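You operate a simulated robot arm through the tools that you are given. There is no shell and no other tool.

You run a simulated robot arm. Do the job below in one go: nothing can be reset, and whatever is moved stays where it is left.

Task
Rig both air springs for test at the figure on the test card.
Fine: each hose on the spring of its colour, bleed valve shut, trolley regulator on that figure; the fill valve stays shut.

Only the result counts: the job must be done as asked and must still hold three seconds after the hand-in. Knocking over, shifting, dropping, spilling or breaking anything else fails it.

Robot
A 7-joint arm with a two-finger parallel gripper, fixed in place. Base frame: the origin is on the floor under the middle of its stand, x ahead of it, y to its left, z up; the work surface is at about z = 600. Units: mm, rad, N and s.
It reaches about 1524 mm from its shoulder. Its first joint turns from -2.601 to 2.601 rad. Payload 3.5 kg.
The TCP is the grasp point between the finger pads, 23 mm short of the fingertips. In the tool frame z runs along the fingers and y along their closing line. Largest opening 94 mm; finger width 38, thickness 10; the body of the gripper, 54 by 96 mm, starts 39 mm behind the TCP.
Orientation is that of the tool frame in the base frame, as a unit quaternion [w, x, y, z]. With the fingers straight down and closing along the base's y, the tool's x points along the base's -x, its y along +y and its z along -z.

Tools
- The arm moves only by the tool drive_tool. Its argument "plan" is text: rows parted by semicolons, each of 7 numbers parted by spaces: the shift along the tool's x, y, z in mm, then the turn, a rotation vector about the tool's x, y, z in rad, then the opening, from 0 (shut) to 1 (fully open). In form: x y z rx ry rz grip; .... A call has 1 to 20 rows; each row is the pose to reach, as a shift and turn from the pose commanded when the call began, along the tool's axes at that moment. A row lasts 0.2 s, in which the tool goes at most 50 mm and 0.15 rad; a call with a longer step from one row to the next is refused whole, and so is a gripper value outside its range. A pose out of reach is approached as far as the arm can. The call stops where the force on the tool passes 40 N (or 10 N more than at its start, if that is more) or the arm is blocked; 0.2 s more then pass. The fingers move at their own pace (about 153 mm/s each) and stop on an object; they squeeze with about 35 N. The grip force told is the motor's: it shows also when the fingers shut on nothing. Time passes only in rows, and 0.2 s behind the last, so rows that repeat a pose let the fingers close. It gives the time, the measured TCP pose, the force on the tool (base axes), the opening and the grip force at its end, in the units of the frame above (readings bear some noise), with the torque about the TCP (base axes, N m) and any sound that the robot's microphone picked up.
- Cameras (640 x 400 px; columns grow to the right, rows downward): "scene" is fixed at [400.6, -499.9, 1221.8]; the picture's right is [0.99, 0.16, 0.00], its down [0.04, -0.26, -0.97] and it looks along [-0.15, 0.95, -0.26] (base axes); focal length 356 px, centre (320, 200). "wrist" rides on the gripper at [86, 16, -74] in the tool frame; the picture's right is [-0.18, 0.98, 0.00], its down [-0.58, -0.11, -0.81] and it looks along [-0.79, -0.15, 0.59] (tool axes); focal length 243 px, centre (320, 200). There is no depth. A picture from a camera that has moved, and an enlarged one, comes with that camera's place and axes in the base frame and with its lens.
- snapshot(camera): a new picture of that camera. The clock stands still meanwhile.
- inspect(camera, box): a new picture of the part [left, top, right, bottom] of that camera's present view, enlarged. The clock stands still meanwhile.
- job_done(): hands the job in; it is judged then, once.

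Nothing tells you positions but the pictures and the camera data. Unless the task says otherwise, let go and move clear before handing in.

The tools are called after "Emit:" by a JSON object that holds its "name" and its "arguments". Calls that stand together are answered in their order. drive_tool: Moves the arm, as the interface text tells. Its arguments: {"type":"object","properties":{"plan":{"type":"string"}},"required":["plan"]} The other tools are called the same way: snapshot (camera) takes a picture; inspect (camera, box) takes an enlarged picture of a part of a camera's view; job_done () hands the job in.

At the start:

```text
time_s: 0.0
eef_pos: [237.2, 794.3, 999.4]
orientation: [0.0, -0.001, 1.0, -0.001]
contact_force: [0.7, -0.7, -0.7]
torque: [0.0, 0.03, -0.01]
grip_width: 94.1
gripper_force: 0.0
```

scene: 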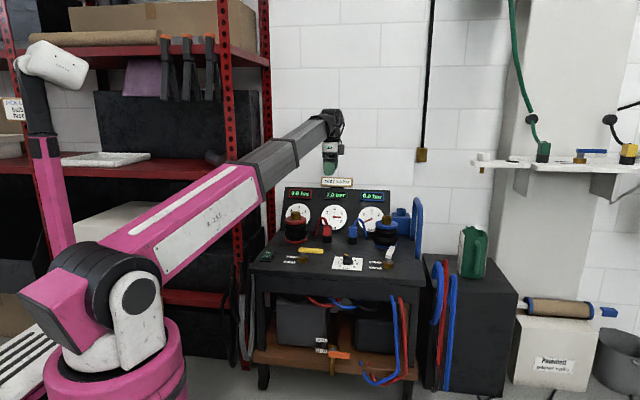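
wrist: 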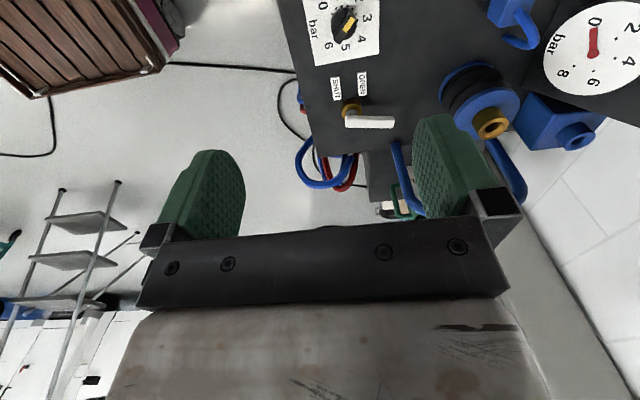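

I see a trolley with gauges, two air springs (red and blue), hose couplers, valves and a regulator knob. I will look closer before moving anything.

Emit:
{"name": "inspect", "arguments": {"camera": "scene", "box": [240, 170, 440, 295]}}

Emit:
{"name": "inspect", "arguments": {"camera": "scene", "box": [270, 170, 350, 220]}}

Emit:
{"name": "inspect", "arguments": {"camera": "scene", "box": [250, 225, 410, 325]}}

Emit:
{"name": "inspect", "arguments": {"camera": "wrist", "box": [280, 0, 640, 225]}}

```text
3.20 times, centred on (340, 232) of scene
camera zoom: at [400.6, -499.9, 1221.8], right [0.99, 0.16, 0.0], down [0.04, -0.26, -0.97], along [-0.15, 0.95, -0.26], focal length 1138 px, centre (256, 96)
```

zoom: 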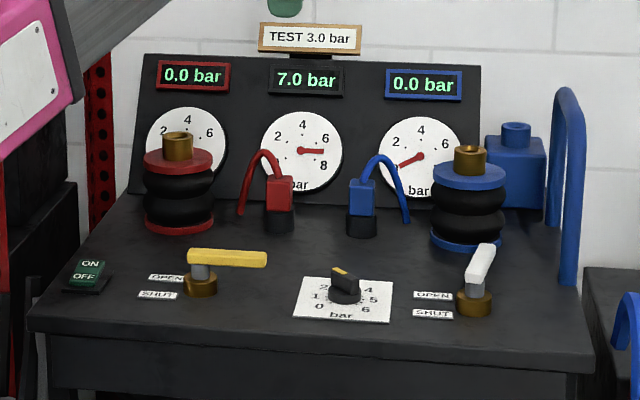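

```text
8.00 times, centred on (310, 195) of scene
camera zoom: at [400.6, -499.9, 1221.8], right [0.99, 0.16, 0.0], down [0.04, -0.26, -0.97], along [-0.15, 0.95, -0.26], focal length 2846 px, centre (400, 240)
```

zoom: 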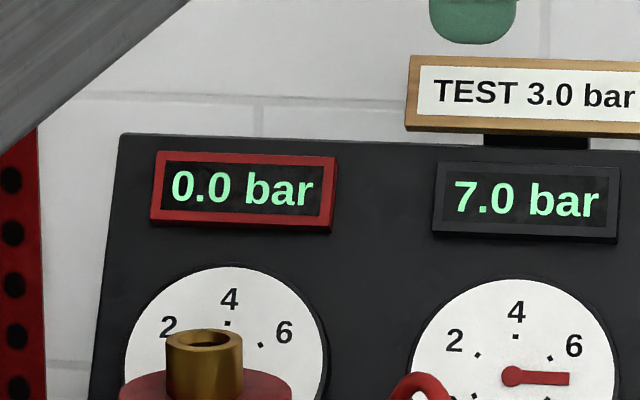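

```text
4.00 times, centred on (330, 275) of scene
camera zoom: at [400.6, -499.9, 1221.8], right [0.99, 0.16, 0.0], down [0.04, -0.26, -0.97], along [-0.15, 0.95, -0.26], focal length 1423 px, centre (280, -100)
```

zoom: 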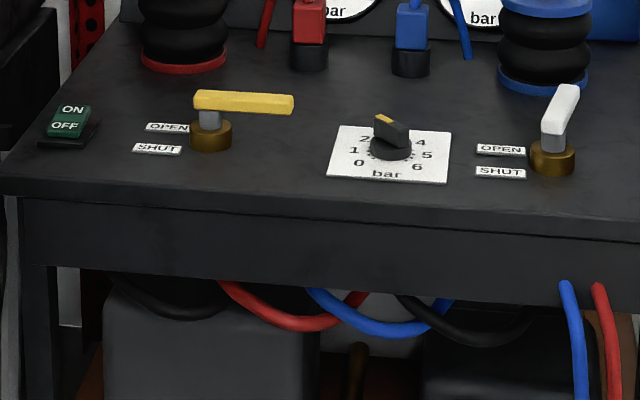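

```text
1.78 times, centred on (460, 112) of wrist
camera zoom: at [152.1, 811.5, 1074.8], right [0.18, 0.98, 0.0], down [0.58, -0.11, 0.81], along [0.79, -0.15, -0.59], focal length 431 px, centre (71, 356)
```

zoom: 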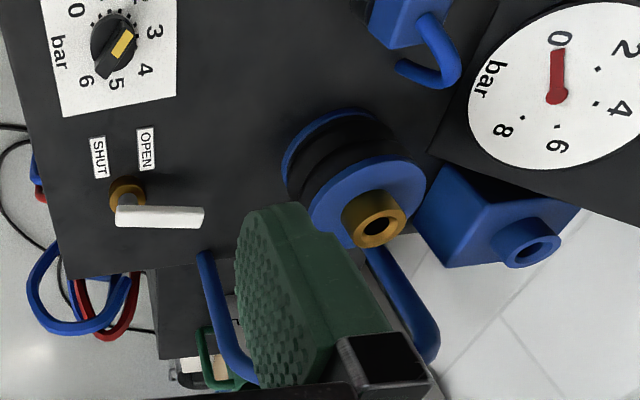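

The test card says 3.0 bar. Two levers are on the top, and something orange with labels sits on the lower shelf. I need to identify the bleed and fill valves.

Emit:
{"name": "inspect", "arguments": {"camera": "scene", "box": [240, 285, 440, 400]}}

Emit:
{"name": "inspect", "arguments": {"camera": "scene", "box": [300, 325, 364, 365]}}

Emit:
{"name": "inspect", "arguments": {"camera": "scene", "box": [280, 235, 330, 270]}}

Emit:
{"name": "inspect", "arguments": {"camera": "scene", "box": [360, 235, 410, 270]}}

Emit:
{"name": "inspect", "arguments": {"camera": "scene", "box": [310, 200, 400, 256]}}

Emit:
{"name": "inspect", "arguments": {"camera": "scene", "box": [460, 100, 640, 220]}}

```text
3.20 times, centred on (340, 342) of scene
camera zoom: at [400.6, -499.9, 1221.8], right [0.99, 0.16, 0.0], down [0.04, -0.26, -0.97], along [-0.15, 0.95, -0.26], focal length 1138 px, centre (256, -256)
```

zoom: 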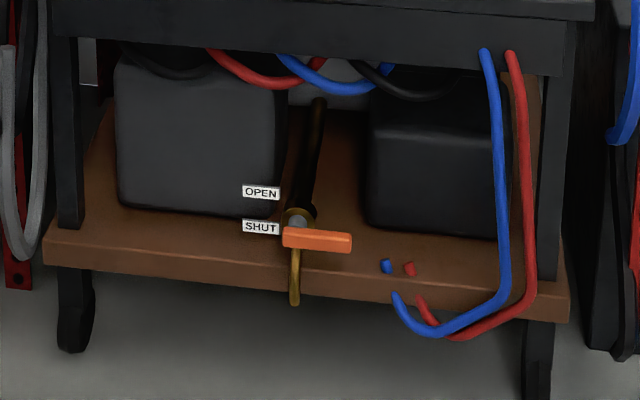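

```text
10.00 times, centred on (332, 345) of scene
camera zoom: at [400.6, -499.9, 1221.8], right [0.99, 0.16, 0.0], down [0.04, -0.26, -0.97], along [-0.15, 0.95, -0.26], focal length 3557 px, centre (200, -1250)
```

zoom: 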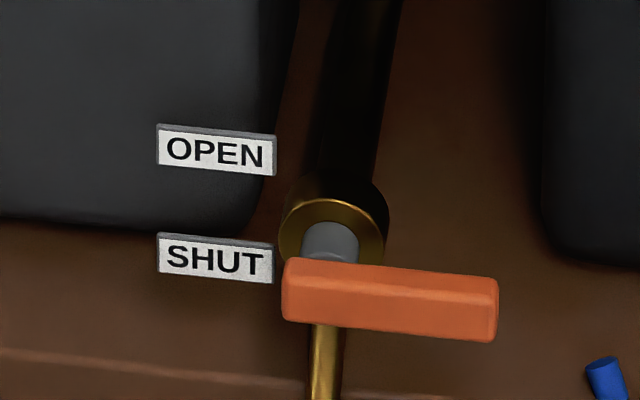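

```text
11.43 times, centred on (305, 252) of scene
camera zoom: at [400.6, -499.9, 1221.8], right [0.99, 0.16, 0.0], down [0.04, -0.26, -0.97], along [-0.15, 0.95, -0.26], focal length 4065 px, centre (491, -400)
```

zoom: 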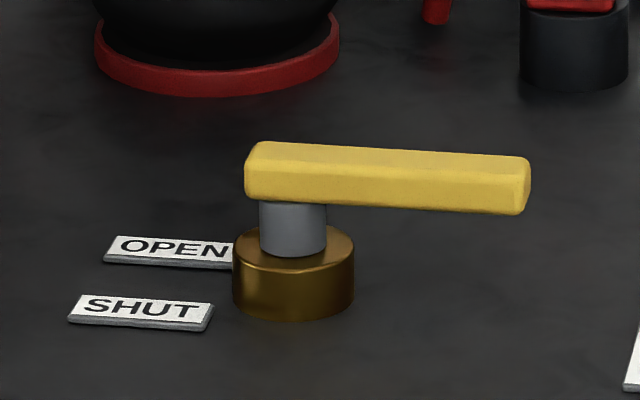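

```text
11.43 times, centred on (385, 252) of scene
camera zoom: at [400.6, -499.9, 1221.8], right [0.99, 0.16, 0.0], down [0.04, -0.26, -0.97], along [-0.15, 0.95, -0.26], focal length 4065 px, centre (-423, -400)
```

zoom: 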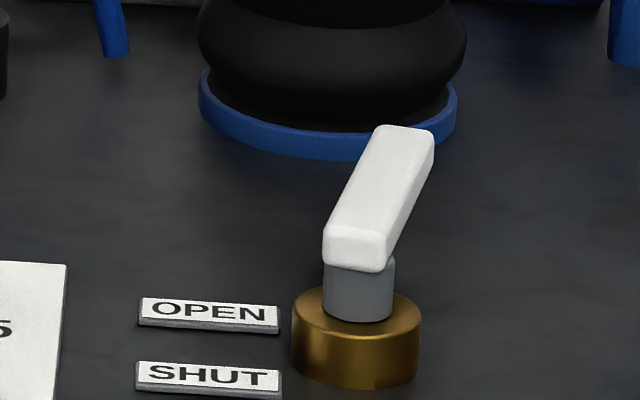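

```text
7.11 times, centred on (355, 228) of scene
camera zoom: at [400.6, -499.9, 1221.8], right [0.99, 0.16, 0.0], down [0.04, -0.26, -0.97], along [-0.15, 0.95, -0.26], focal length 2530 px, centre (71, 1)
```

zoom: 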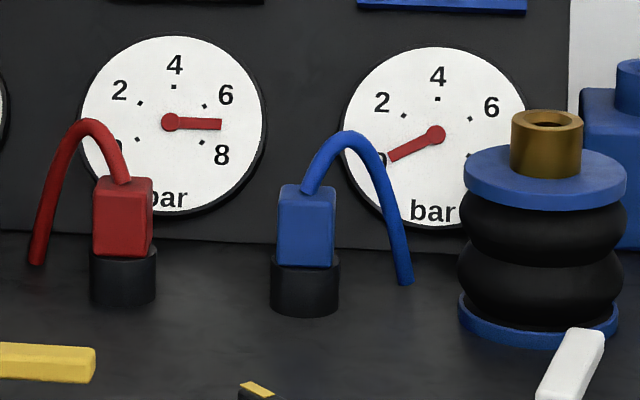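

```text
3.33 times, centred on (550, 160) of scene
camera zoom: at [400.6, -499.9, 1221.8], right [0.99, 0.16, 0.0], down [0.04, -0.26, -0.97], along [-0.15, 0.95, -0.26], focal length 1186 px, centre (-447, 333)
```

zoom: 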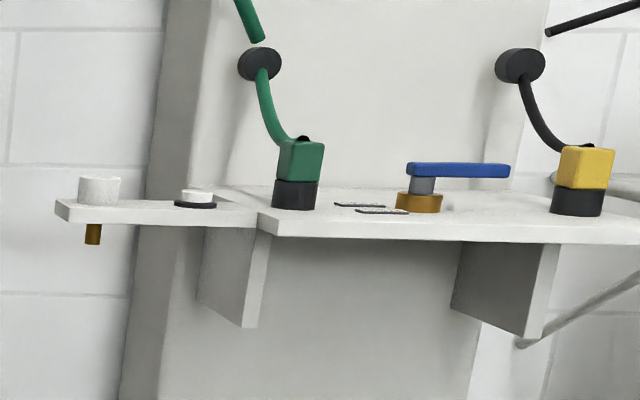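

The card reads 3.0 bar. There are two top levers (yellow and white) and an orange one on the lower shelf, all with OPEN/SHUT plates. I take the trolley top as about z=600, with the plugs near (187,1049) and (308,1061). I'll turn the tool so the wrist camera looks at the trolley from the front.

Emit:
{"name": "drive_tool", "arguments": {"plan": "0 -18 0 0 0 -0.1428 1; 0 -36 0 0 0 -0.2856 1; 0 -54 0 0 0 -0.4284 1; 0 -72 0 0 0 -0.5712 1; 0 -90 0 0 0 -0.714 1; 0 -108 0 0 0 -0.8568 1; 0 -126 0 0 0 -0.9996 1; 0 -144 0 0 0 -1.1424 1; 0 -162 0 0 0 -1.2852 1; 0 -180 0 0 0 -1.428 1; 0 -200 0 0 0 -1.5708 1; 0 -200 0 0 0 -1.5708 1"}}

Emit:
{"name": "snapshot", "arguments": {"camera": "wrist"}}

Emit:
{"name": "snapshot", "arguments": {"camera": "scene"}}

```text
time_s: 2.3
eef_pos: [238.1, 608.7, 1000.1]
orientation: [0.003, -0.671, 0.742, 0.002]
contact_force: [0.6, 0.6, -1.4]
torque: [0.11, 0.07, 0.1]
grip_width: 94.2
gripper_force: 0.1
stopped in row 11: the force on the tool passed its limit at 60 N (the readings are from after the stop); the commanded pose is now the measured one
```

```text
taken
camera wrist: at [214.2, 524.5, 1074.0], right [-0.96, 0.28, 0.0], down [0.16, 0.56, 0.81], along [0.23, 0.78, -0.59], focal length 243 px, centre (320, 200)
```

wrist: 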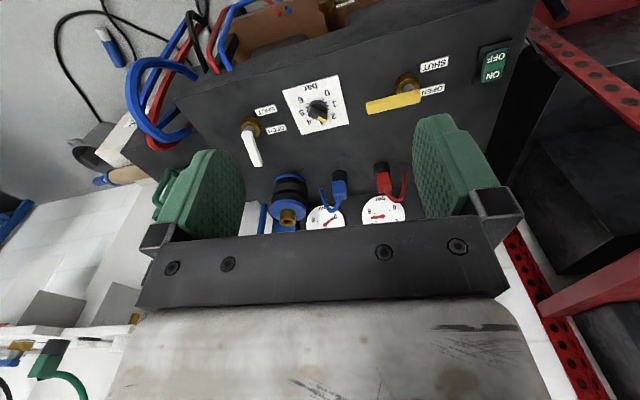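

```text
taken
```

scene: 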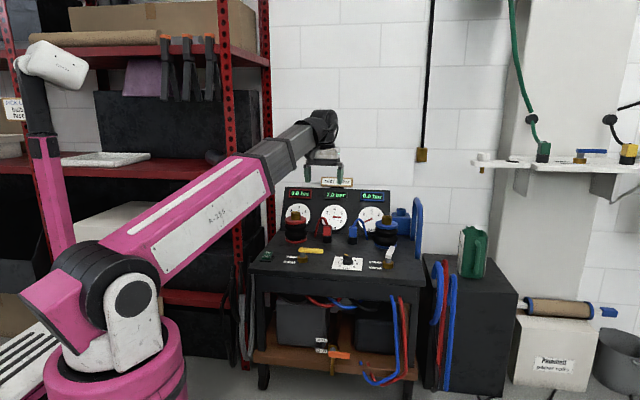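

The move stopped on a force reading just short of the full turn. I'll look at what it might have been, and at the valves from here.

Emit:
{"name": "inspect", "arguments": {"camera": "scene", "box": [270, 90, 390, 200]}}

Emit:
{"name": "inspect", "arguments": {"camera": "wrist", "box": [340, 40, 520, 140]}}

Emit:
{"name": "inspect", "arguments": {"camera": "wrist", "box": [220, 70, 360, 170]}}

Emit:
{"name": "inspect", "arguments": {"camera": "wrist", "box": [200, 0, 420, 130]}}

```text
3.64 times, centred on (330, 145) of scene
camera zoom: at [400.6, -499.9, 1221.8], right [0.99, 0.16, 0.0], down [0.04, -0.26, -0.97], along [-0.15, 0.95, -0.26], focal length 1294 px, centre (284, 400)
```

zoom: 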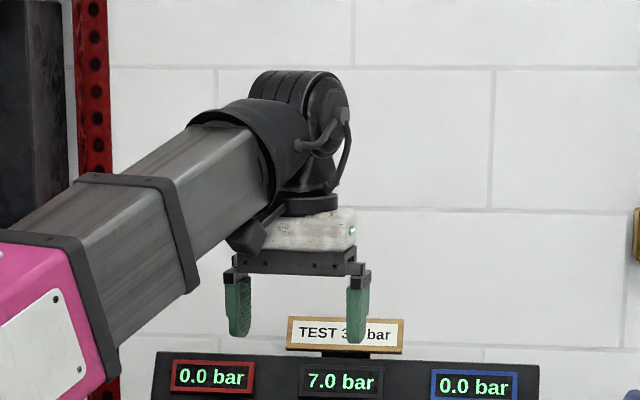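

```text
3.56 times, centred on (430, 90) of wrist
camera zoom: at [214.2, 524.5, 1074.0], right [-0.96, 0.28, 0.0], down [0.16, 0.56, 0.81], along [0.23, 0.78, -0.59], focal length 863 px, centre (-71, 591)
```

zoom: 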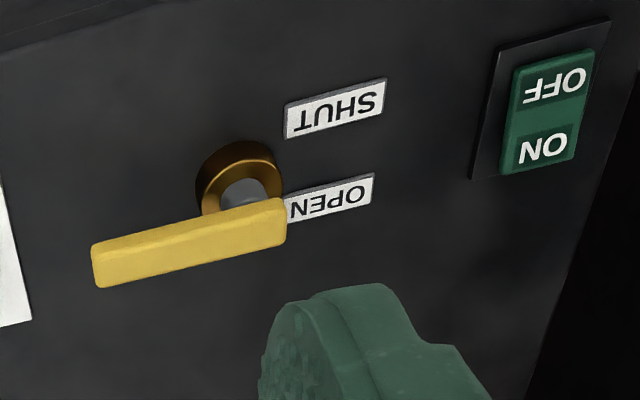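

```text
4.00 times, centred on (290, 120) of wrist
camera zoom: at [214.2, 524.5, 1074.0], right [-0.96, 0.28, 0.0], down [0.16, 0.56, 0.81], along [0.23, 0.78, -0.59], focal length 970 px, centre (440, 520)
```

zoom: 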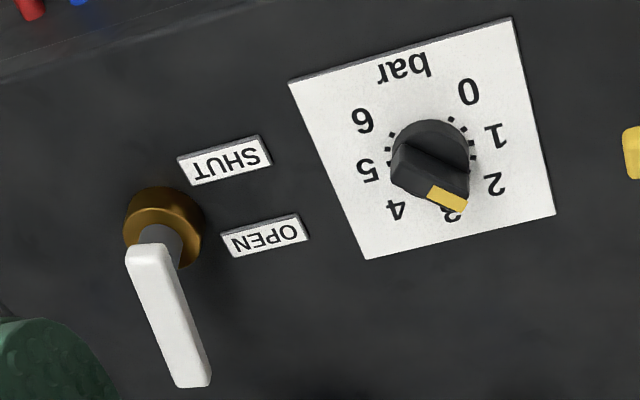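

```text
2.91 times, centred on (310, 65) of wrist
camera zoom: at [214.2, 524.5, 1074.0], right [-0.96, 0.28, 0.0], down [0.16, 0.56, 0.81], along [0.23, 0.78, -0.59], focal length 706 px, centre (349, 593)
```

zoom: 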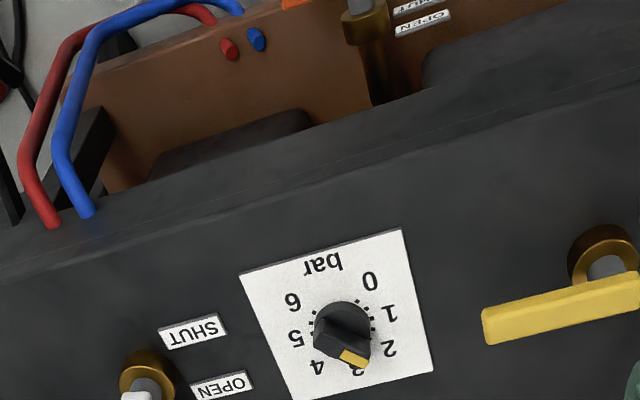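

The stop came from the wrist camera touching the forearm, so I'll keep away from that posture. The pipe runs beneath the top should tell which valve is fill and which is bleed, so I'll look at those.

Emit:
{"name": "inspect", "arguments": {"camera": "scene", "box": [255, 285, 345, 341]}}

Emit:
{"name": "inspect", "arguments": {"camera": "scene", "box": [330, 280, 420, 336]}}

Emit:
{"name": "inspect", "arguments": {"camera": "scene", "box": [340, 320, 440, 390]}}

Emit:
{"name": "inspect", "arguments": {"camera": "scene", "box": [225, 230, 265, 380]}}

Emit:
{"name": "inspect", "arguments": {"camera": "scene", "box": [400, 180, 520, 400]}}

Emit:
{"name": "inspect", "arguments": {"camera": "wrist", "box": [40, 0, 260, 130]}}

```text
7.11 times, centred on (300, 313) of scene
camera zoom: at [400.6, -499.9, 1221.8], right [0.99, 0.16, 0.0], down [0.04, -0.26, -0.97], along [-0.15, 0.95, -0.26], focal length 2530 px, centre (462, -604)
```

zoom: 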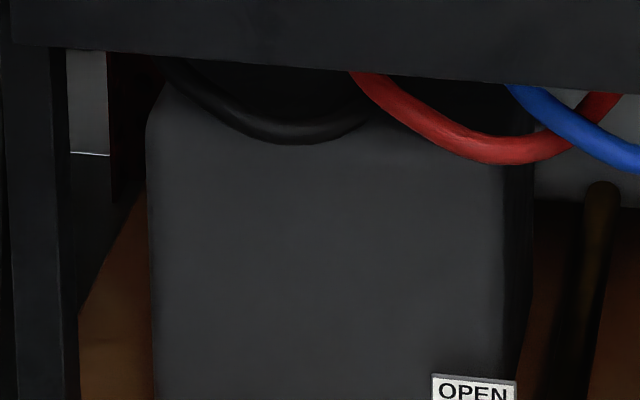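

```text
7.11 times, centred on (375, 308) of scene
camera zoom: at [400.6, -499.9, 1221.8], right [0.99, 0.16, 0.0], down [0.04, -0.26, -0.97], along [-0.15, 0.95, -0.26], focal length 2530 px, centre (-71, -568)
```

zoom: 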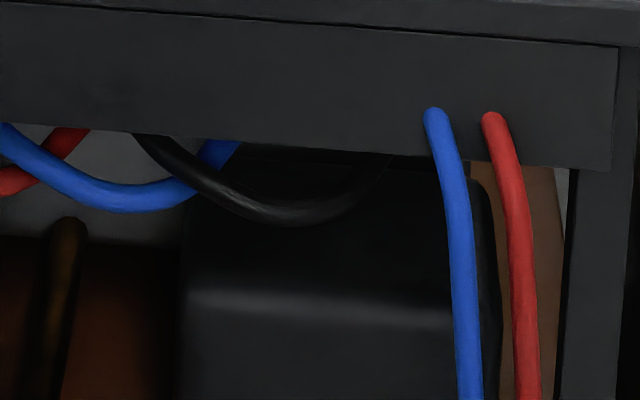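

```text
5.71 times, centred on (390, 355) of scene
camera zoom: at [400.6, -499.9, 1221.8], right [0.99, 0.16, 0.0], down [0.04, -0.26, -0.97], along [-0.15, 0.95, -0.26], focal length 2033 px, centre (-80, -686)
```

zoom: 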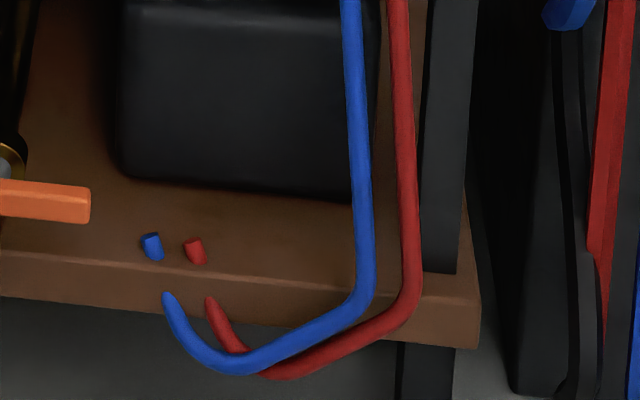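

```text
2.67 times, centred on (245, 305) of scene
camera zoom: at [400.6, -499.9, 1221.8], right [0.99, 0.16, 0.0], down [0.04, -0.26, -0.97], along [-0.15, 0.95, -0.26], focal length 949 px, centre (520, -80)
```

zoom: 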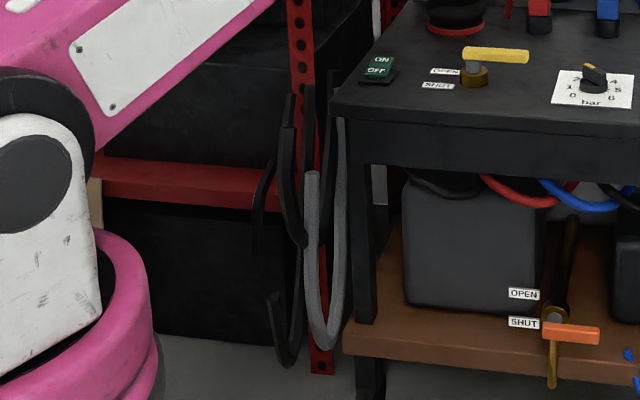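

```text
1.82 times, centred on (460, 290) of scene
camera zoom: at [400.6, -499.9, 1221.8], right [0.99, 0.16, 0.0], down [0.04, -0.26, -0.97], along [-0.15, 0.95, -0.26], focal length 647 px, centre (66, 36)
```

zoom: 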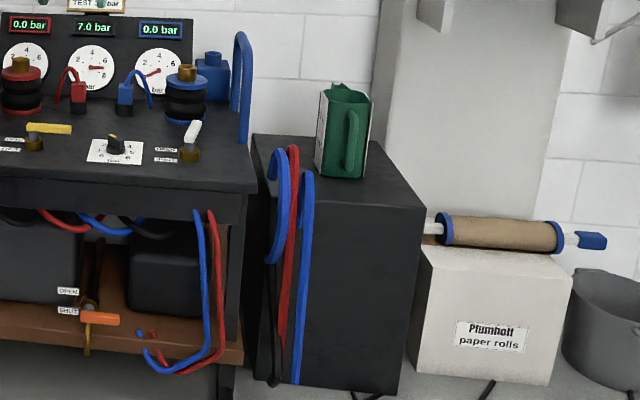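

```text
2.91 times, centred on (150, 65) of wrist
camera zoom: at [214.2, 524.5, 1074.0], right [-0.96, 0.28, 0.0], down [0.16, 0.56, 0.81], along [0.23, 0.78, -0.59], focal length 706 px, centre (814, 593)
```

zoom: 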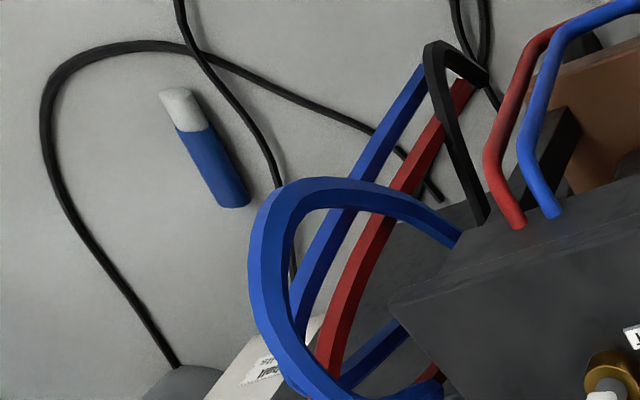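

I can see hoses looping under the top, but not which valve feeds what. I'll bring the camera lower in front of the trolley, pitched forward, to trace the pipework.

Emit:
{"name": "drive_tool", "arguments": {"plan": "16 -2 37 0 -0.08 0 1; 32 -4 75 0 -0.16 0 1; 48 -6 112 0 -0.24 0 1; 64 -8 150 0 -0.32 0 1; 80 -10 187 0 -0.40 0 1; 96 -12 225 0 -0.48 0 1; 112 -14 262 0 -0.56 0 1; 128 -15 300 0 -0.63 0 1; 128 -15 300 0 -0.63 0 1"}}

Emit:
{"name": "snapshot", "arguments": {"camera": "wrist"}}

Emit:
{"name": "snapshot", "arguments": {"camera": "scene"}}

```text
time_s: 4.3
eef_pos: [280.4, 529.3, 686.3]
orientation: [0.234, -0.637, 0.704, 0.21]
contact_force: [-0.3, -0.4, 0.6]
torque: [0.02, 0.03, 0.04]
grip_width: 93.8
gripper_force: 0.0
out of reach, approached as far as the arm can: row 6, 7, 8, 9
```

```text
taken
camera wrist: at [253.9, 419.0, 696.2], right [-0.96, 0.25, 0.11], down [0.11, -0.03, 0.99], along [0.25, 0.97, 0.0], focal length 243 px, centre (320, 200)
```

wrist: 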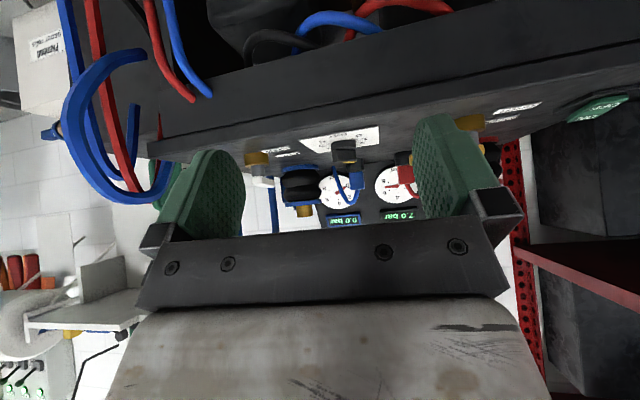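

```text
taken
```

scene: 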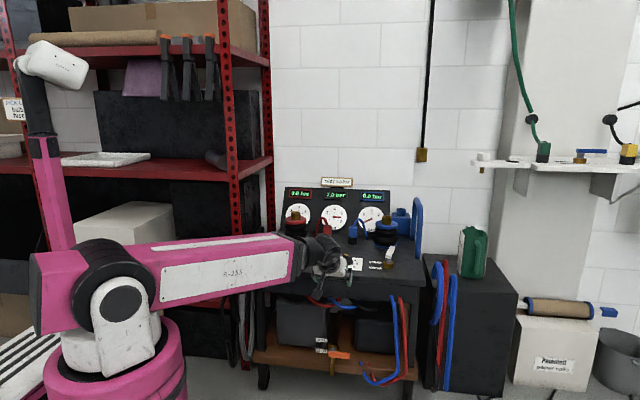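

The underside is partly visible from here. I'll go lower for a clear look under the top.

Emit:
{"name": "drive_tool", "arguments": {"plan": "20 1 37 0 0 0 1; 39 2 75 0 0 0 1; 59 2 112 0 0 0 1; 78 3 150 0 0 0 1; 98 4 187 0 0 0 1; 117 5 225 0 0 0 1; 117 5 225 0 0 0 1"}}

Emit:
{"name": "snapshot", "arguments": {"camera": "wrist"}}

Emit:
{"name": "snapshot", "arguments": {"camera": "scene"}}

```text
time_s: 5.9
eef_pos: [278.2, 571.3, 436.5]
orientation: [0.233, -0.637, 0.704, 0.21]
contact_force: [0.7, -0.7, -0.4]
torque: [-0.03, -0.02, 0.02]
grip_width: 93.8
gripper_force: 0.0
```

```text
taken
camera wrist: at [252.0, 460.1, 446.0], right [-0.96, 0.25, 0.11], down [0.11, -0.02, 0.99], along [0.25, 0.97, 0.0], focal length 243 px, centre (320, 200)
```

wrist: 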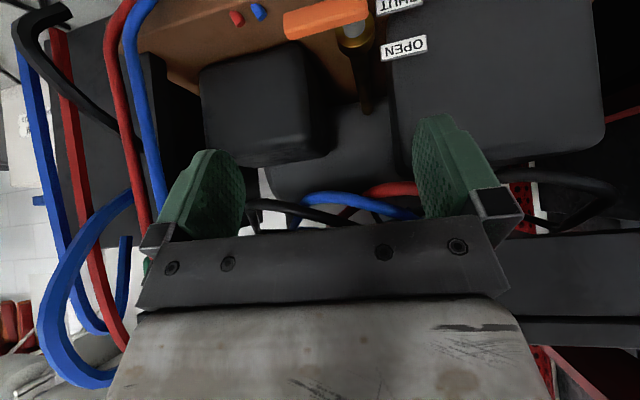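

```text
taken
```

scene: 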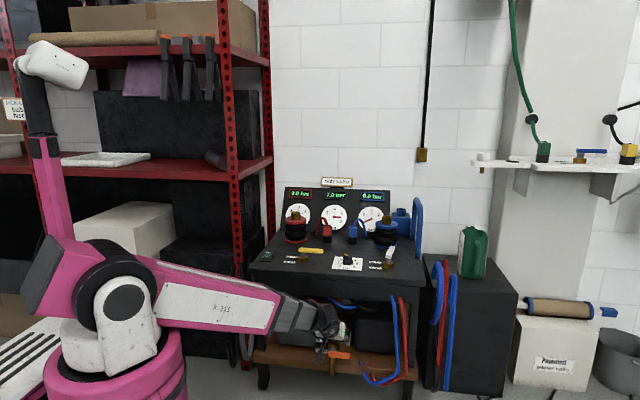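

Now I can see the underside, though the picture is upside down. I'll enlarge the hoses and the orange valve.

Emit:
{"name": "inspect", "arguments": {"camera": "wrist", "box": [230, 60, 430, 235]}}

Emit:
{"name": "inspect", "arguments": {"camera": "wrist", "box": [210, 0, 450, 140]}}

Emit:
{"name": "inspect", "arguments": {"camera": "wrist", "box": [470, 80, 640, 260]}}

Emit:
{"name": "inspect", "arguments": {"camera": "wrist", "box": [0, 0, 260, 160]}}

```text
2.29 times, centred on (330, 148) of wrist
camera zoom: at [252.0, 460.1, 446.0], right [-0.96, 0.25, 0.11], down [0.11, -0.02, 0.99], along [0.25, 0.97, 0.0], focal length 555 px, centre (297, 320)
```

zoom: 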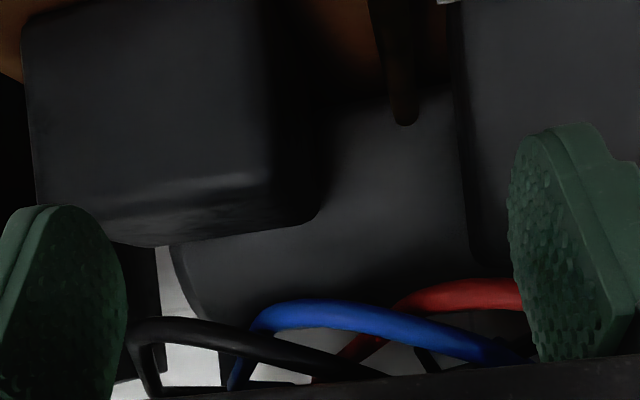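

```text
2.67 times, centred on (330, 70) of wrist
camera zoom: at [252.0, 460.1, 446.0], right [-0.96, 0.25, 0.11], down [0.11, -0.02, 0.99], along [0.25, 0.97, 0.0], focal length 647 px, centre (293, 547)
```

zoom: 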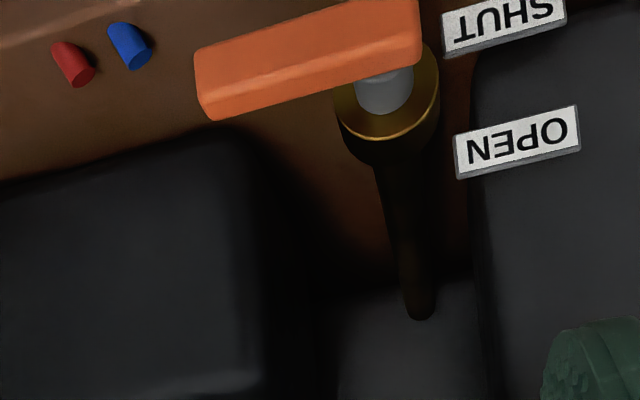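

```text
2.22 times, centred on (555, 170) of wrist
camera zoom: at [252.0, 460.1, 446.0], right [-0.96, 0.25, 0.11], down [0.11, -0.02, 0.99], along [0.25, 0.97, 0.0], focal length 539 px, centre (-202, 267)
```

zoom: 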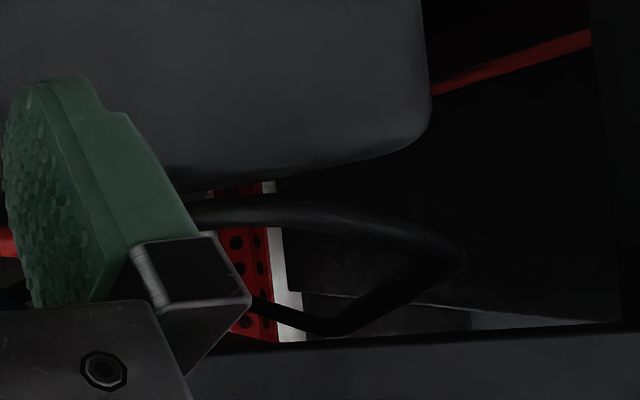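

```text
2.46 times, centred on (130, 80) of wrist
camera zoom: at [252.0, 460.1, 446.0], right [-0.96, 0.25, 0.11], down [0.11, -0.02, 0.99], along [0.25, 0.97, 0.0], focal length 597 px, centre (788, 495)
```

zoom: 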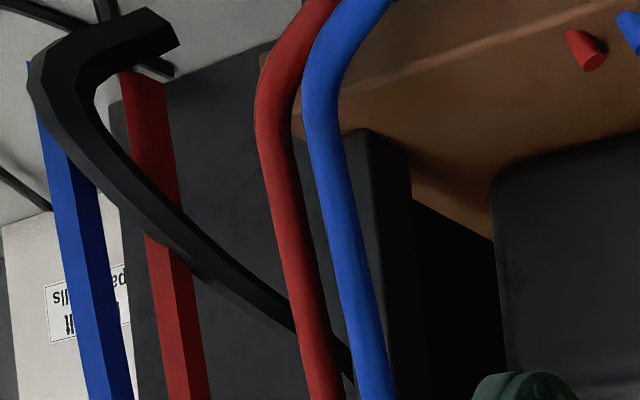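

The orange valve sits on a pipe with an open spout, and red and blue stubs come up beside it. I'll tilt the camera up to trace the hoses under the top.

Emit:
{"name": "drive_tool", "arguments": {"plan": "-7 0 -2 0 -0.1 0 1; -14 1 -5 0 -0.2 0 1; -20 1 -7 0 -0.3 0 1; -27 2 -10 0 -0.4 0 1; -34 2 -12 0 -0.5 0 1; -34 2 -12 0 -0.5 0 1"}}

Emit:
{"name": "snapshot", "arguments": {"camera": "wrist"}}

Emit:
{"name": "inspect", "arguments": {"camera": "wrist", "box": [200, 0, 440, 150]}}

Emit:
{"name": "inspect", "arguments": {"camera": "wrist", "box": [380, 0, 640, 180]}}

```text
time_s: 7.3
eef_pos: [278.1, 591.3, 468.0]
orientation: [0.401, -0.565, 0.624, 0.362]
contact_force: [-0.1, 0.1, -0.5]
torque: [0.01, -0.01, 0.0]
grip_width: 94.0
gripper_force: 0.0
```

```text
taken
camera wrist: at [252.3, 490.6, 421.2], right [-0.97, 0.18, 0.17], down [0.06, -0.5, 0.87], along [0.23, 0.85, 0.47], focal length 243 px, centre (320, 200)
```

wrist: 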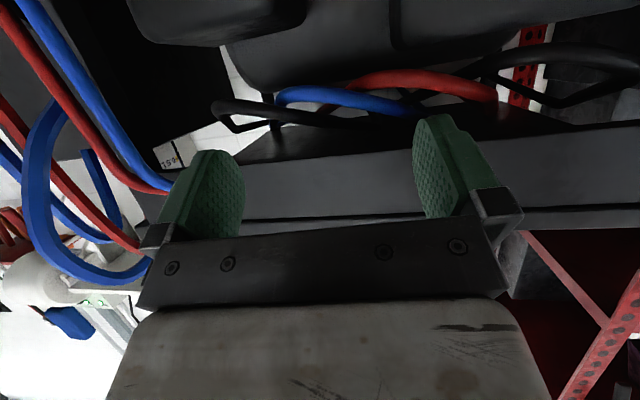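

```text
2.67 times, centred on (320, 75) of wrist
camera zoom: at [252.3, 490.6, 421.2], right [-0.97, 0.18, 0.17], down [0.06, -0.5, 0.87], along [0.23, 0.85, 0.47], focal length 647 px, centre (320, 533)
```

zoom: 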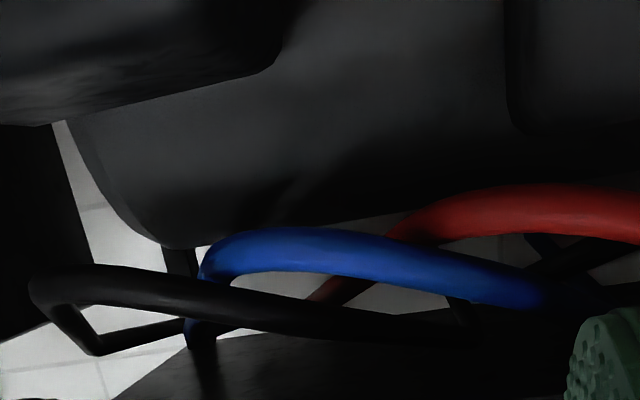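

```text
2.22 times, centred on (510, 90) of wrist
camera zoom: at [252.3, 490.6, 421.2], right [-0.97, 0.18, 0.17], down [0.06, -0.5, 0.87], along [0.23, 0.85, 0.47], focal length 539 px, centre (-102, 444)
```

zoom: 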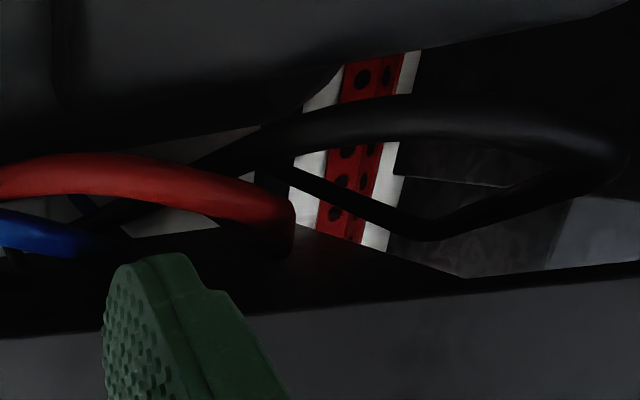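

The loops hang just behind the apron. I'll go a little lower and closer, tilting further up, to see what is fixed under the top plate.

Emit:
{"name": "drive_tool", "arguments": {"plan": "3 2 23 0 -0.11 0 1; 6 4 46 0 -0.22 0 1; 9 6 70 0 -0.33 0 1; 12 8 93 0 -0.43 0 1; 12 8 93 0 -0.43 0 1"}}

Emit:
{"name": "snapshot", "arguments": {"camera": "wrist"}}

Emit:
{"name": "inspect", "arguments": {"camera": "wrist", "box": [160, 0, 480, 180]}}

Emit:
{"name": "snapshot", "arguments": {"camera": "scene"}}

```text
time_s: 8.5
eef_pos: [278.9, 671.1, 417.1]
orientation: [0.525, -0.475, 0.524, 0.473]
contact_force: [-0.7, 0.4, 0.0]
torque: [0.03, -0.02, -0.01]
grip_width: 94.2
gripper_force: 0.0
```

```text
taken
camera wrist: at [255.8, 599.7, 331.9], right [-0.98, 0.1, 0.18], down [0.03, -0.81, 0.58], along [0.21, 0.57, 0.79], focal length 243 px, centre (320, 200)
```

wrist: 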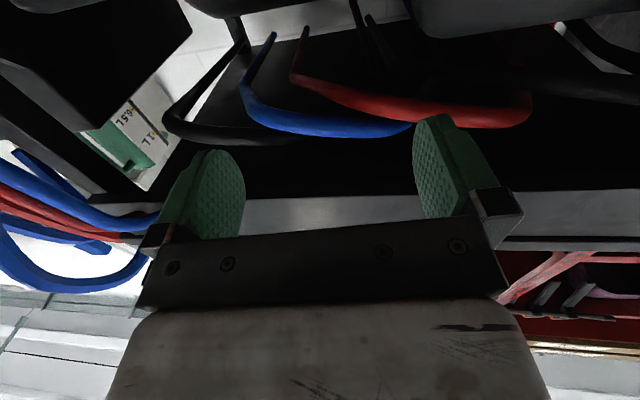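

```text
2.00 times, centred on (320, 90) of wrist
camera zoom: at [255.8, 599.7, 331.9], right [-0.98, 0.1, 0.18], down [0.03, -0.81, 0.58], along [0.21, 0.57, 0.79], focal length 485 px, centre (320, 420)
```

zoom: 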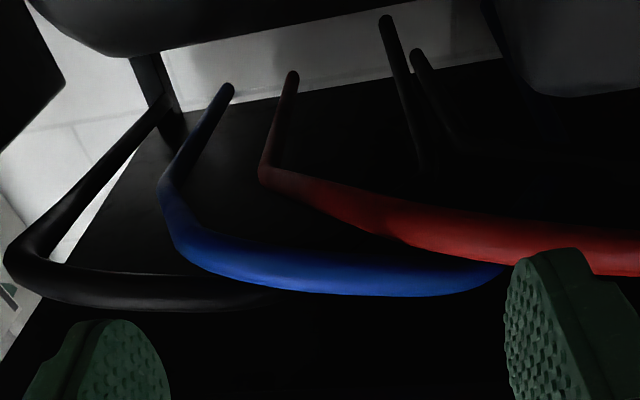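

```text
taken
```

scene: 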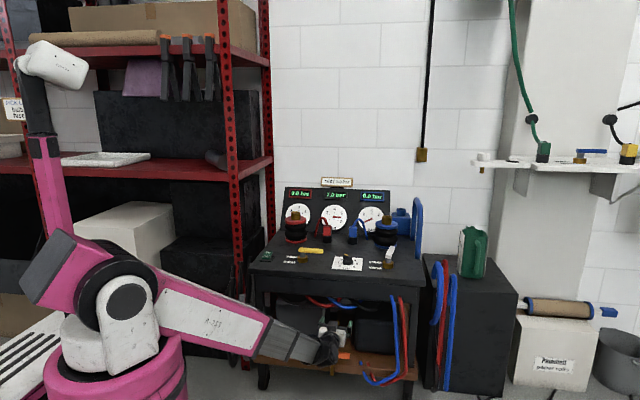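

The hose runs underneath are now visible. I'll zoom in on their ends to see which hose runs to which valve.

Emit:
{"name": "inspect", "arguments": {"camera": "wrist", "box": [160, 0, 290, 80]}}

Emit:
{"name": "inspect", "arguments": {"camera": "wrist", "box": [260, 0, 420, 100]}}

Emit:
{"name": "inspect", "arguments": {"camera": "wrist", "box": [230, 90, 430, 200]}}

Emit:
{"name": "inspect", "arguments": {"camera": "wrist", "box": [400, 0, 640, 150]}}

```text
4.92 times, centred on (225, 40) of wrist
camera zoom: at [255.8, 599.7, 331.9], right [-0.98, 0.1, 0.18], down [0.03, -0.81, 0.58], along [0.21, 0.57, 0.79], focal length 1194 px, centre (788, 988)
```

zoom: 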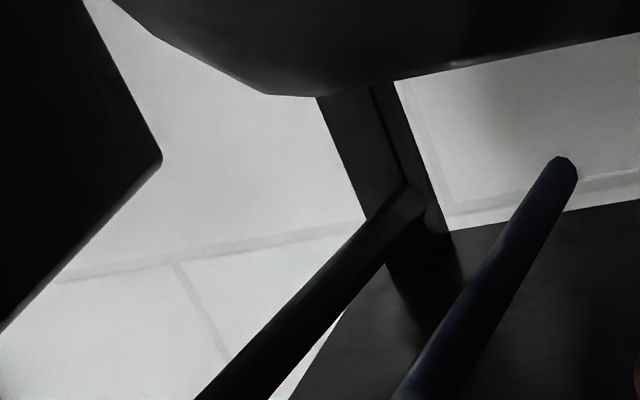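

```text
4.00 times, centred on (340, 50) of wrist
camera zoom: at [255.8, 599.7, 331.9], right [-0.98, 0.1, 0.18], down [0.03, -0.81, 0.58], along [0.21, 0.57, 0.79], focal length 970 px, centre (240, 800)
```

zoom: 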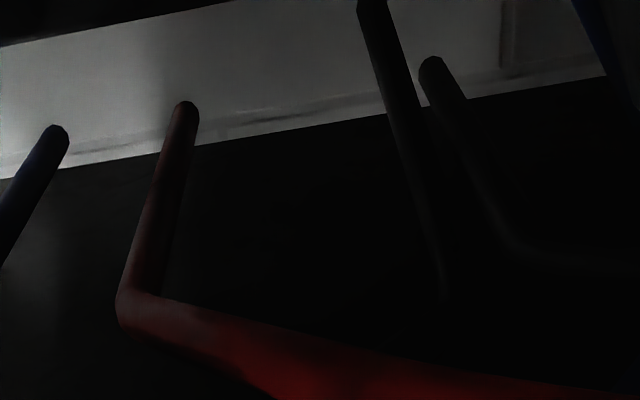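

```text
3.20 times, centred on (330, 145) of wrist
camera zoom: at [255.8, 599.7, 331.9], right [-0.98, 0.1, 0.18], down [0.03, -0.81, 0.58], along [0.21, 0.57, 0.79], focal length 776 px, centre (288, 376)
```

zoom: 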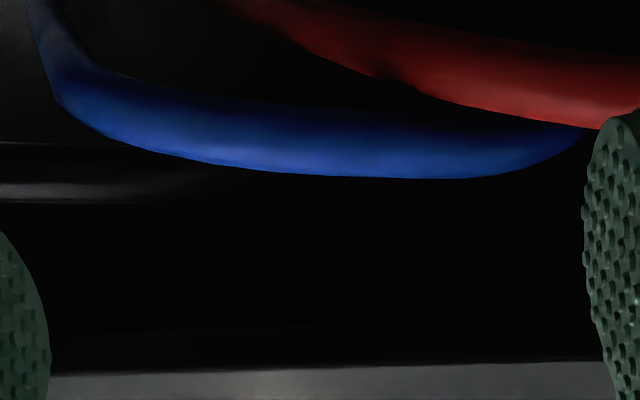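

```text
2.67 times, centred on (520, 75) of wrist
camera zoom: at [255.8, 599.7, 331.9], right [-0.98, 0.1, 0.18], down [0.03, -0.81, 0.58], along [0.21, 0.57, 0.79], focal length 647 px, centre (-213, 533)
```

zoom: 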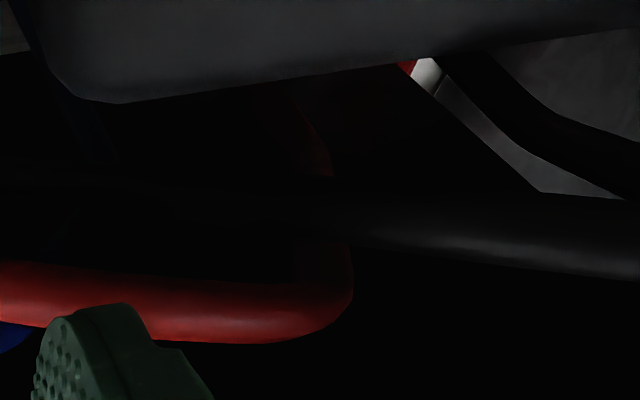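

The orange valve looks like the drain of the receiver tank: its pipe runs back to the tank and ends in an open spout. I'll shift sideways for a second angle on the hose ends.

Emit:
{"name": "drive_tool", "arguments": {"plan": "0 43 -4 0 0 0 1; 0 86 -9 0 0 0 1; 0 129 -13 0 0 0 1; 0 129 -13 0 0 0 1"}}

Emit:
{"name": "snapshot", "arguments": {"camera": "wrist"}}

Emit:
{"name": "inspect", "arguments": {"camera": "wrist", "box": [160, 0, 480, 180]}}

Emit:
{"name": "inspect", "arguments": {"camera": "wrist", "box": [400, 0, 640, 150]}}

Emit:
{"name": "inspect", "arguments": {"camera": "wrist", "box": [0, 0, 240, 150]}}

```text
time_s: 9.5
eef_pos: [148.7, 671.5, 418.4]
orientation: [0.524, -0.474, 0.525, 0.474]
contact_force: [-0.8, -1.0, -0.3]
torque: [-0.03, 0.0, -0.03]
grip_width: 94.0
gripper_force: 0.0
```

```text
taken
camera wrist: at [126.5, 600.3, 333.5], right [-0.98, 0.1, 0.18], down [0.03, -0.81, 0.58], along [0.21, 0.58, 0.79], focal length 243 px, centre (320, 200)
```

wrist: 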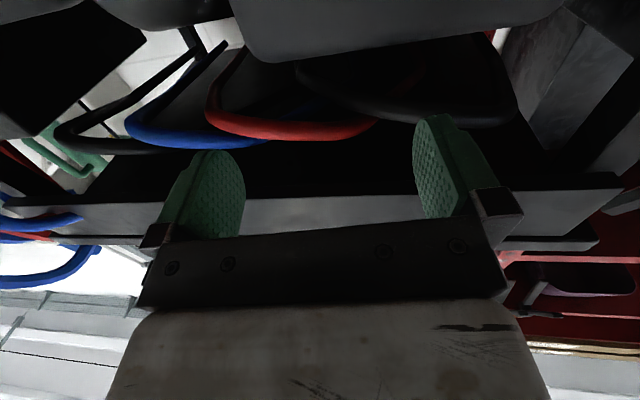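

```text
2.00 times, centred on (320, 90) of wrist
camera zoom: at [126.5, 600.3, 333.5], right [-0.98, 0.1, 0.18], down [0.03, -0.81, 0.58], along [0.21, 0.58, 0.79], focal length 485 px, centre (320, 420)
```

zoom: 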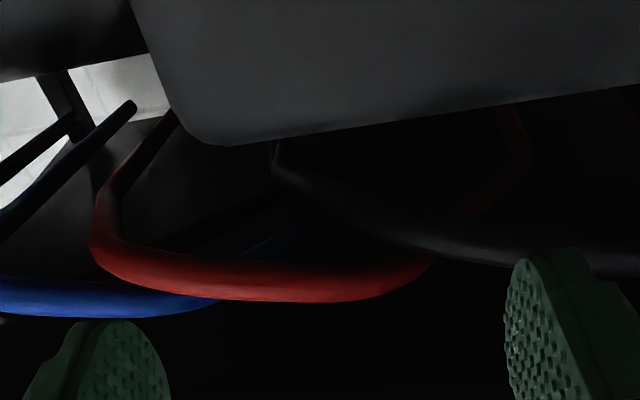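

```text
2.67 times, centred on (520, 75) of wrist
camera zoom: at [126.5, 600.3, 333.5], right [-0.98, 0.1, 0.18], down [0.03, -0.81, 0.58], along [0.21, 0.58, 0.79], focal length 647 px, centre (-213, 533)
```

zoom: 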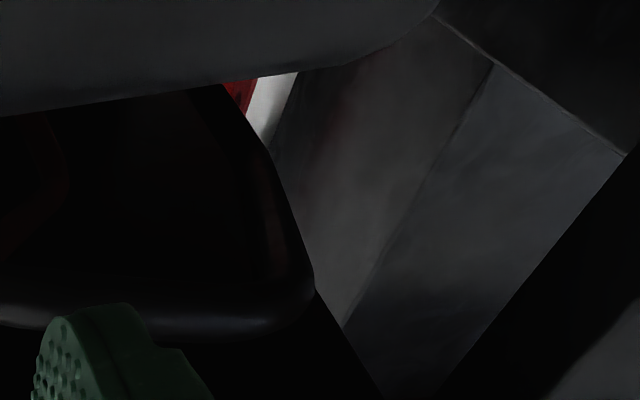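

```text
2.67 times, centred on (120, 75) of wrist
camera zoom: at [126.5, 600.3, 333.5], right [-0.98, 0.1, 0.18], down [0.03, -0.81, 0.58], along [0.21, 0.58, 0.79], focal length 647 px, centre (853, 533)
```

zoom: 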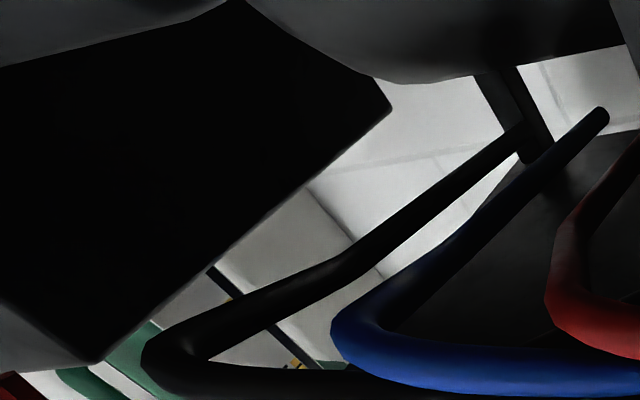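

The under-top hoses are plain U-loops and say nothing about the valves. By its pipe, the orange valve's crosswise lever means shut. That makes yellow (crosswise) shut and white (pointing back) the open one. I'll back out, rise, and look at the top closely.

Emit:
{"name": "drive_tool", "arguments": {"plan": "0 -4 -40 0 0 0 1; -45 -4 -40 0 0 0 1; -90 -4 -40 0 0 0 1; -135 -4 -40 0 0 0 1; -180 -4 -40 0 0 0 1; -225 -4 -40 0 0 0 1; -270 -4 -40 0 0 0 1; -315 -4 -40 0 0 0 1; -360 -4 -40 0 0 0 1; -390 0 -10 0 0 0 1; -430 4 15 0 0 0 1; -470 8 35 0 0 0 1; -470 8 35 0 0 0 1"}}

Emit:
{"name": "snapshot", "arguments": {"camera": "scene"}}

```text
time_s: 12.3
eef_pos: [143.3, 707.1, 888.0]
orientation: [0.524, -0.475, 0.525, 0.474]
contact_force: [0.3, -0.4, 0.7]
torque: [-0.03, 0.01, -0.01]
grip_width: 93.8
gripper_force: 0.1
out of reach, approached as far as the arm can: row 8, 9, 10
```

```text
taken
```

scene: 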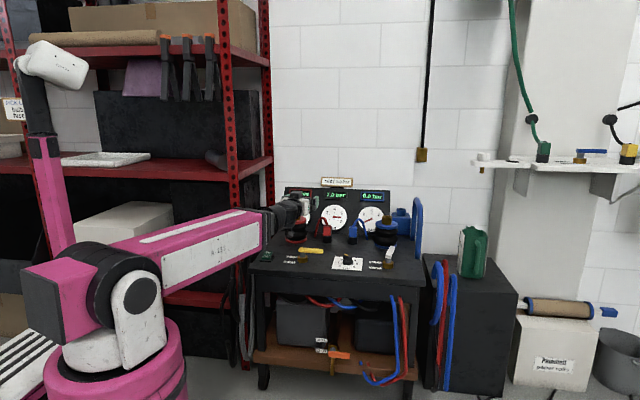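

Now I'll roll the tool half a turn so that the wrist camera rides above the gripper for the front approach to the plugs.

Emit:
{"name": "drive_tool", "arguments": {"plan": "0 -10 0 0 0 0.14 1; 0 -20 0 0 0 0.28 1; 0 -30 0 0 0 0.42 1; 0 -40 0 0 0 0.56 1; 0 -50 0 0 0 0.70 1; 0 -60 0 0 0 0.84 1; 0 -70 0 0 0 0.98 1; 0 -80 0 0 0 1.12 1; 0 -90 0 0 0 1.26 1; 0 -100 0 0 0 1.40 1; 0 -100 0 0 0 1.54 1; 0 -100 0 0 0 1.57 1; 0 -100 0 0 0 1.57 1"}}

Emit:
{"name": "snapshot", "arguments": {"camera": "scene"}}

Emit:
{"name": "snapshot", "arguments": {"camera": "wrist"}}

```text
time_s: 15.1
eef_pos: [242.9, 697.0, 887.0]
orientation: [0.035, 0.035, 0.707, 0.705]
contact_force: [0.1, 0.1, 0.2]
torque: [-0.01, -0.01, -0.01]
grip_width: 94.1
gripper_force: 0.1
```

```text
taken
```

scene: 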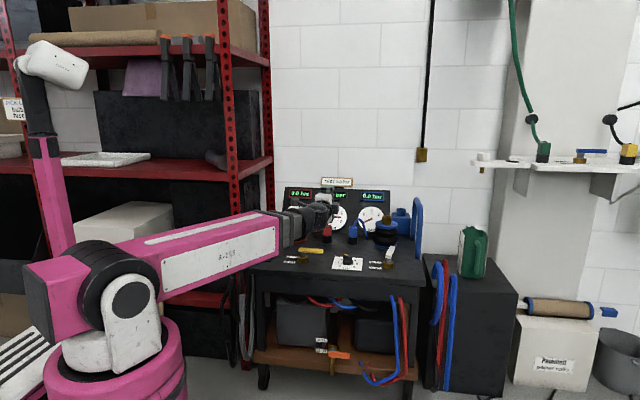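

```text
taken
camera wrist: at [150.6, 633.4, 905.2], right [0.18, -0.02, 0.98], down [0.5, -0.86, -0.11], along [0.85, 0.51, -0.15], focal length 243 px, centre (320, 200)
```

wrist: 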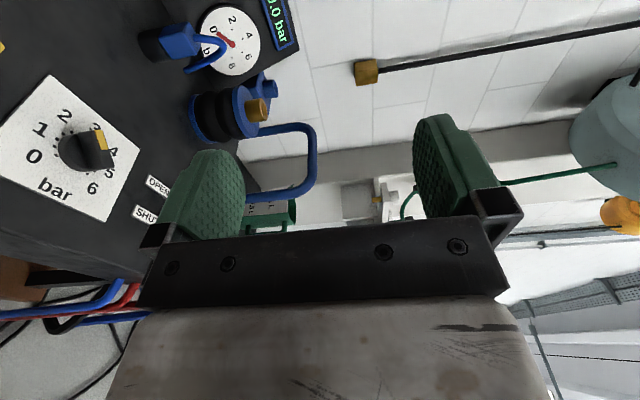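

Emit:
{"name": "drive_tool", "arguments": {"plan": "0 0 0 0 0 0.14 1; 0 0 0 0 0 0.28 1; 0 0 0 0 0 0.42 1; 0 0 0 0 0 0.56 1; 0 0 0 0 0 0.70 1; 0 0 0 0 0 0.84 1; 0 0 0 0 0 0.98 1; 0 0 0 0 0 1.12 1; 0 0 0 0 0 1.26 1; 0 0 0 0 0 1.40 1; 0 0 0 0 0 1.54 1; 0 0 0 0 0 1.572 1; 0 0 0 0 0 1.572 1"}}

Emit:
{"name": "snapshot", "arguments": {"camera": "scene"}}

Emit:
{"name": "snapshot", "arguments": {"camera": "wrist"}}

```text
time_s: 17.9
eef_pos: [241.9, 698.2, 886.8]
orientation: [-0.474, 0.525, 0.475, 0.524]
contact_force: [0.0, 0.0, -0.3]
torque: [-0.06, 0.02, -0.03]
grip_width: 93.9
gripper_force: 0.0
```

```text
taken
```

scene: 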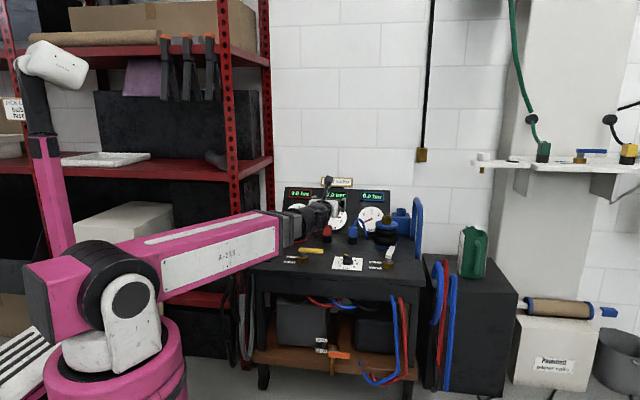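

```text
taken
camera wrist: at [252.5, 623.6, 975.5], right [0.98, -0.1, -0.18], down [-0.19, -0.79, -0.58], along [-0.09, 0.6, -0.79], focal length 243 px, centre (320, 200)
```

wrist: 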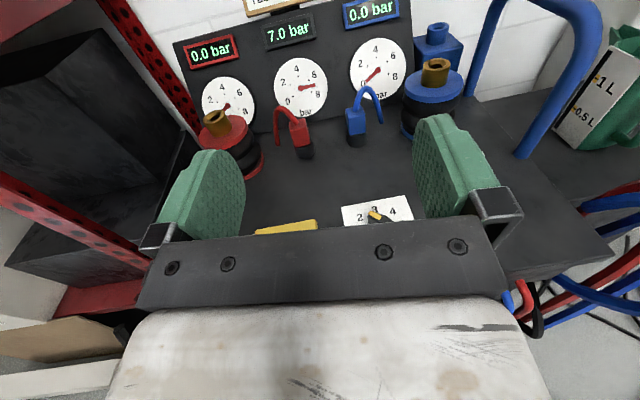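

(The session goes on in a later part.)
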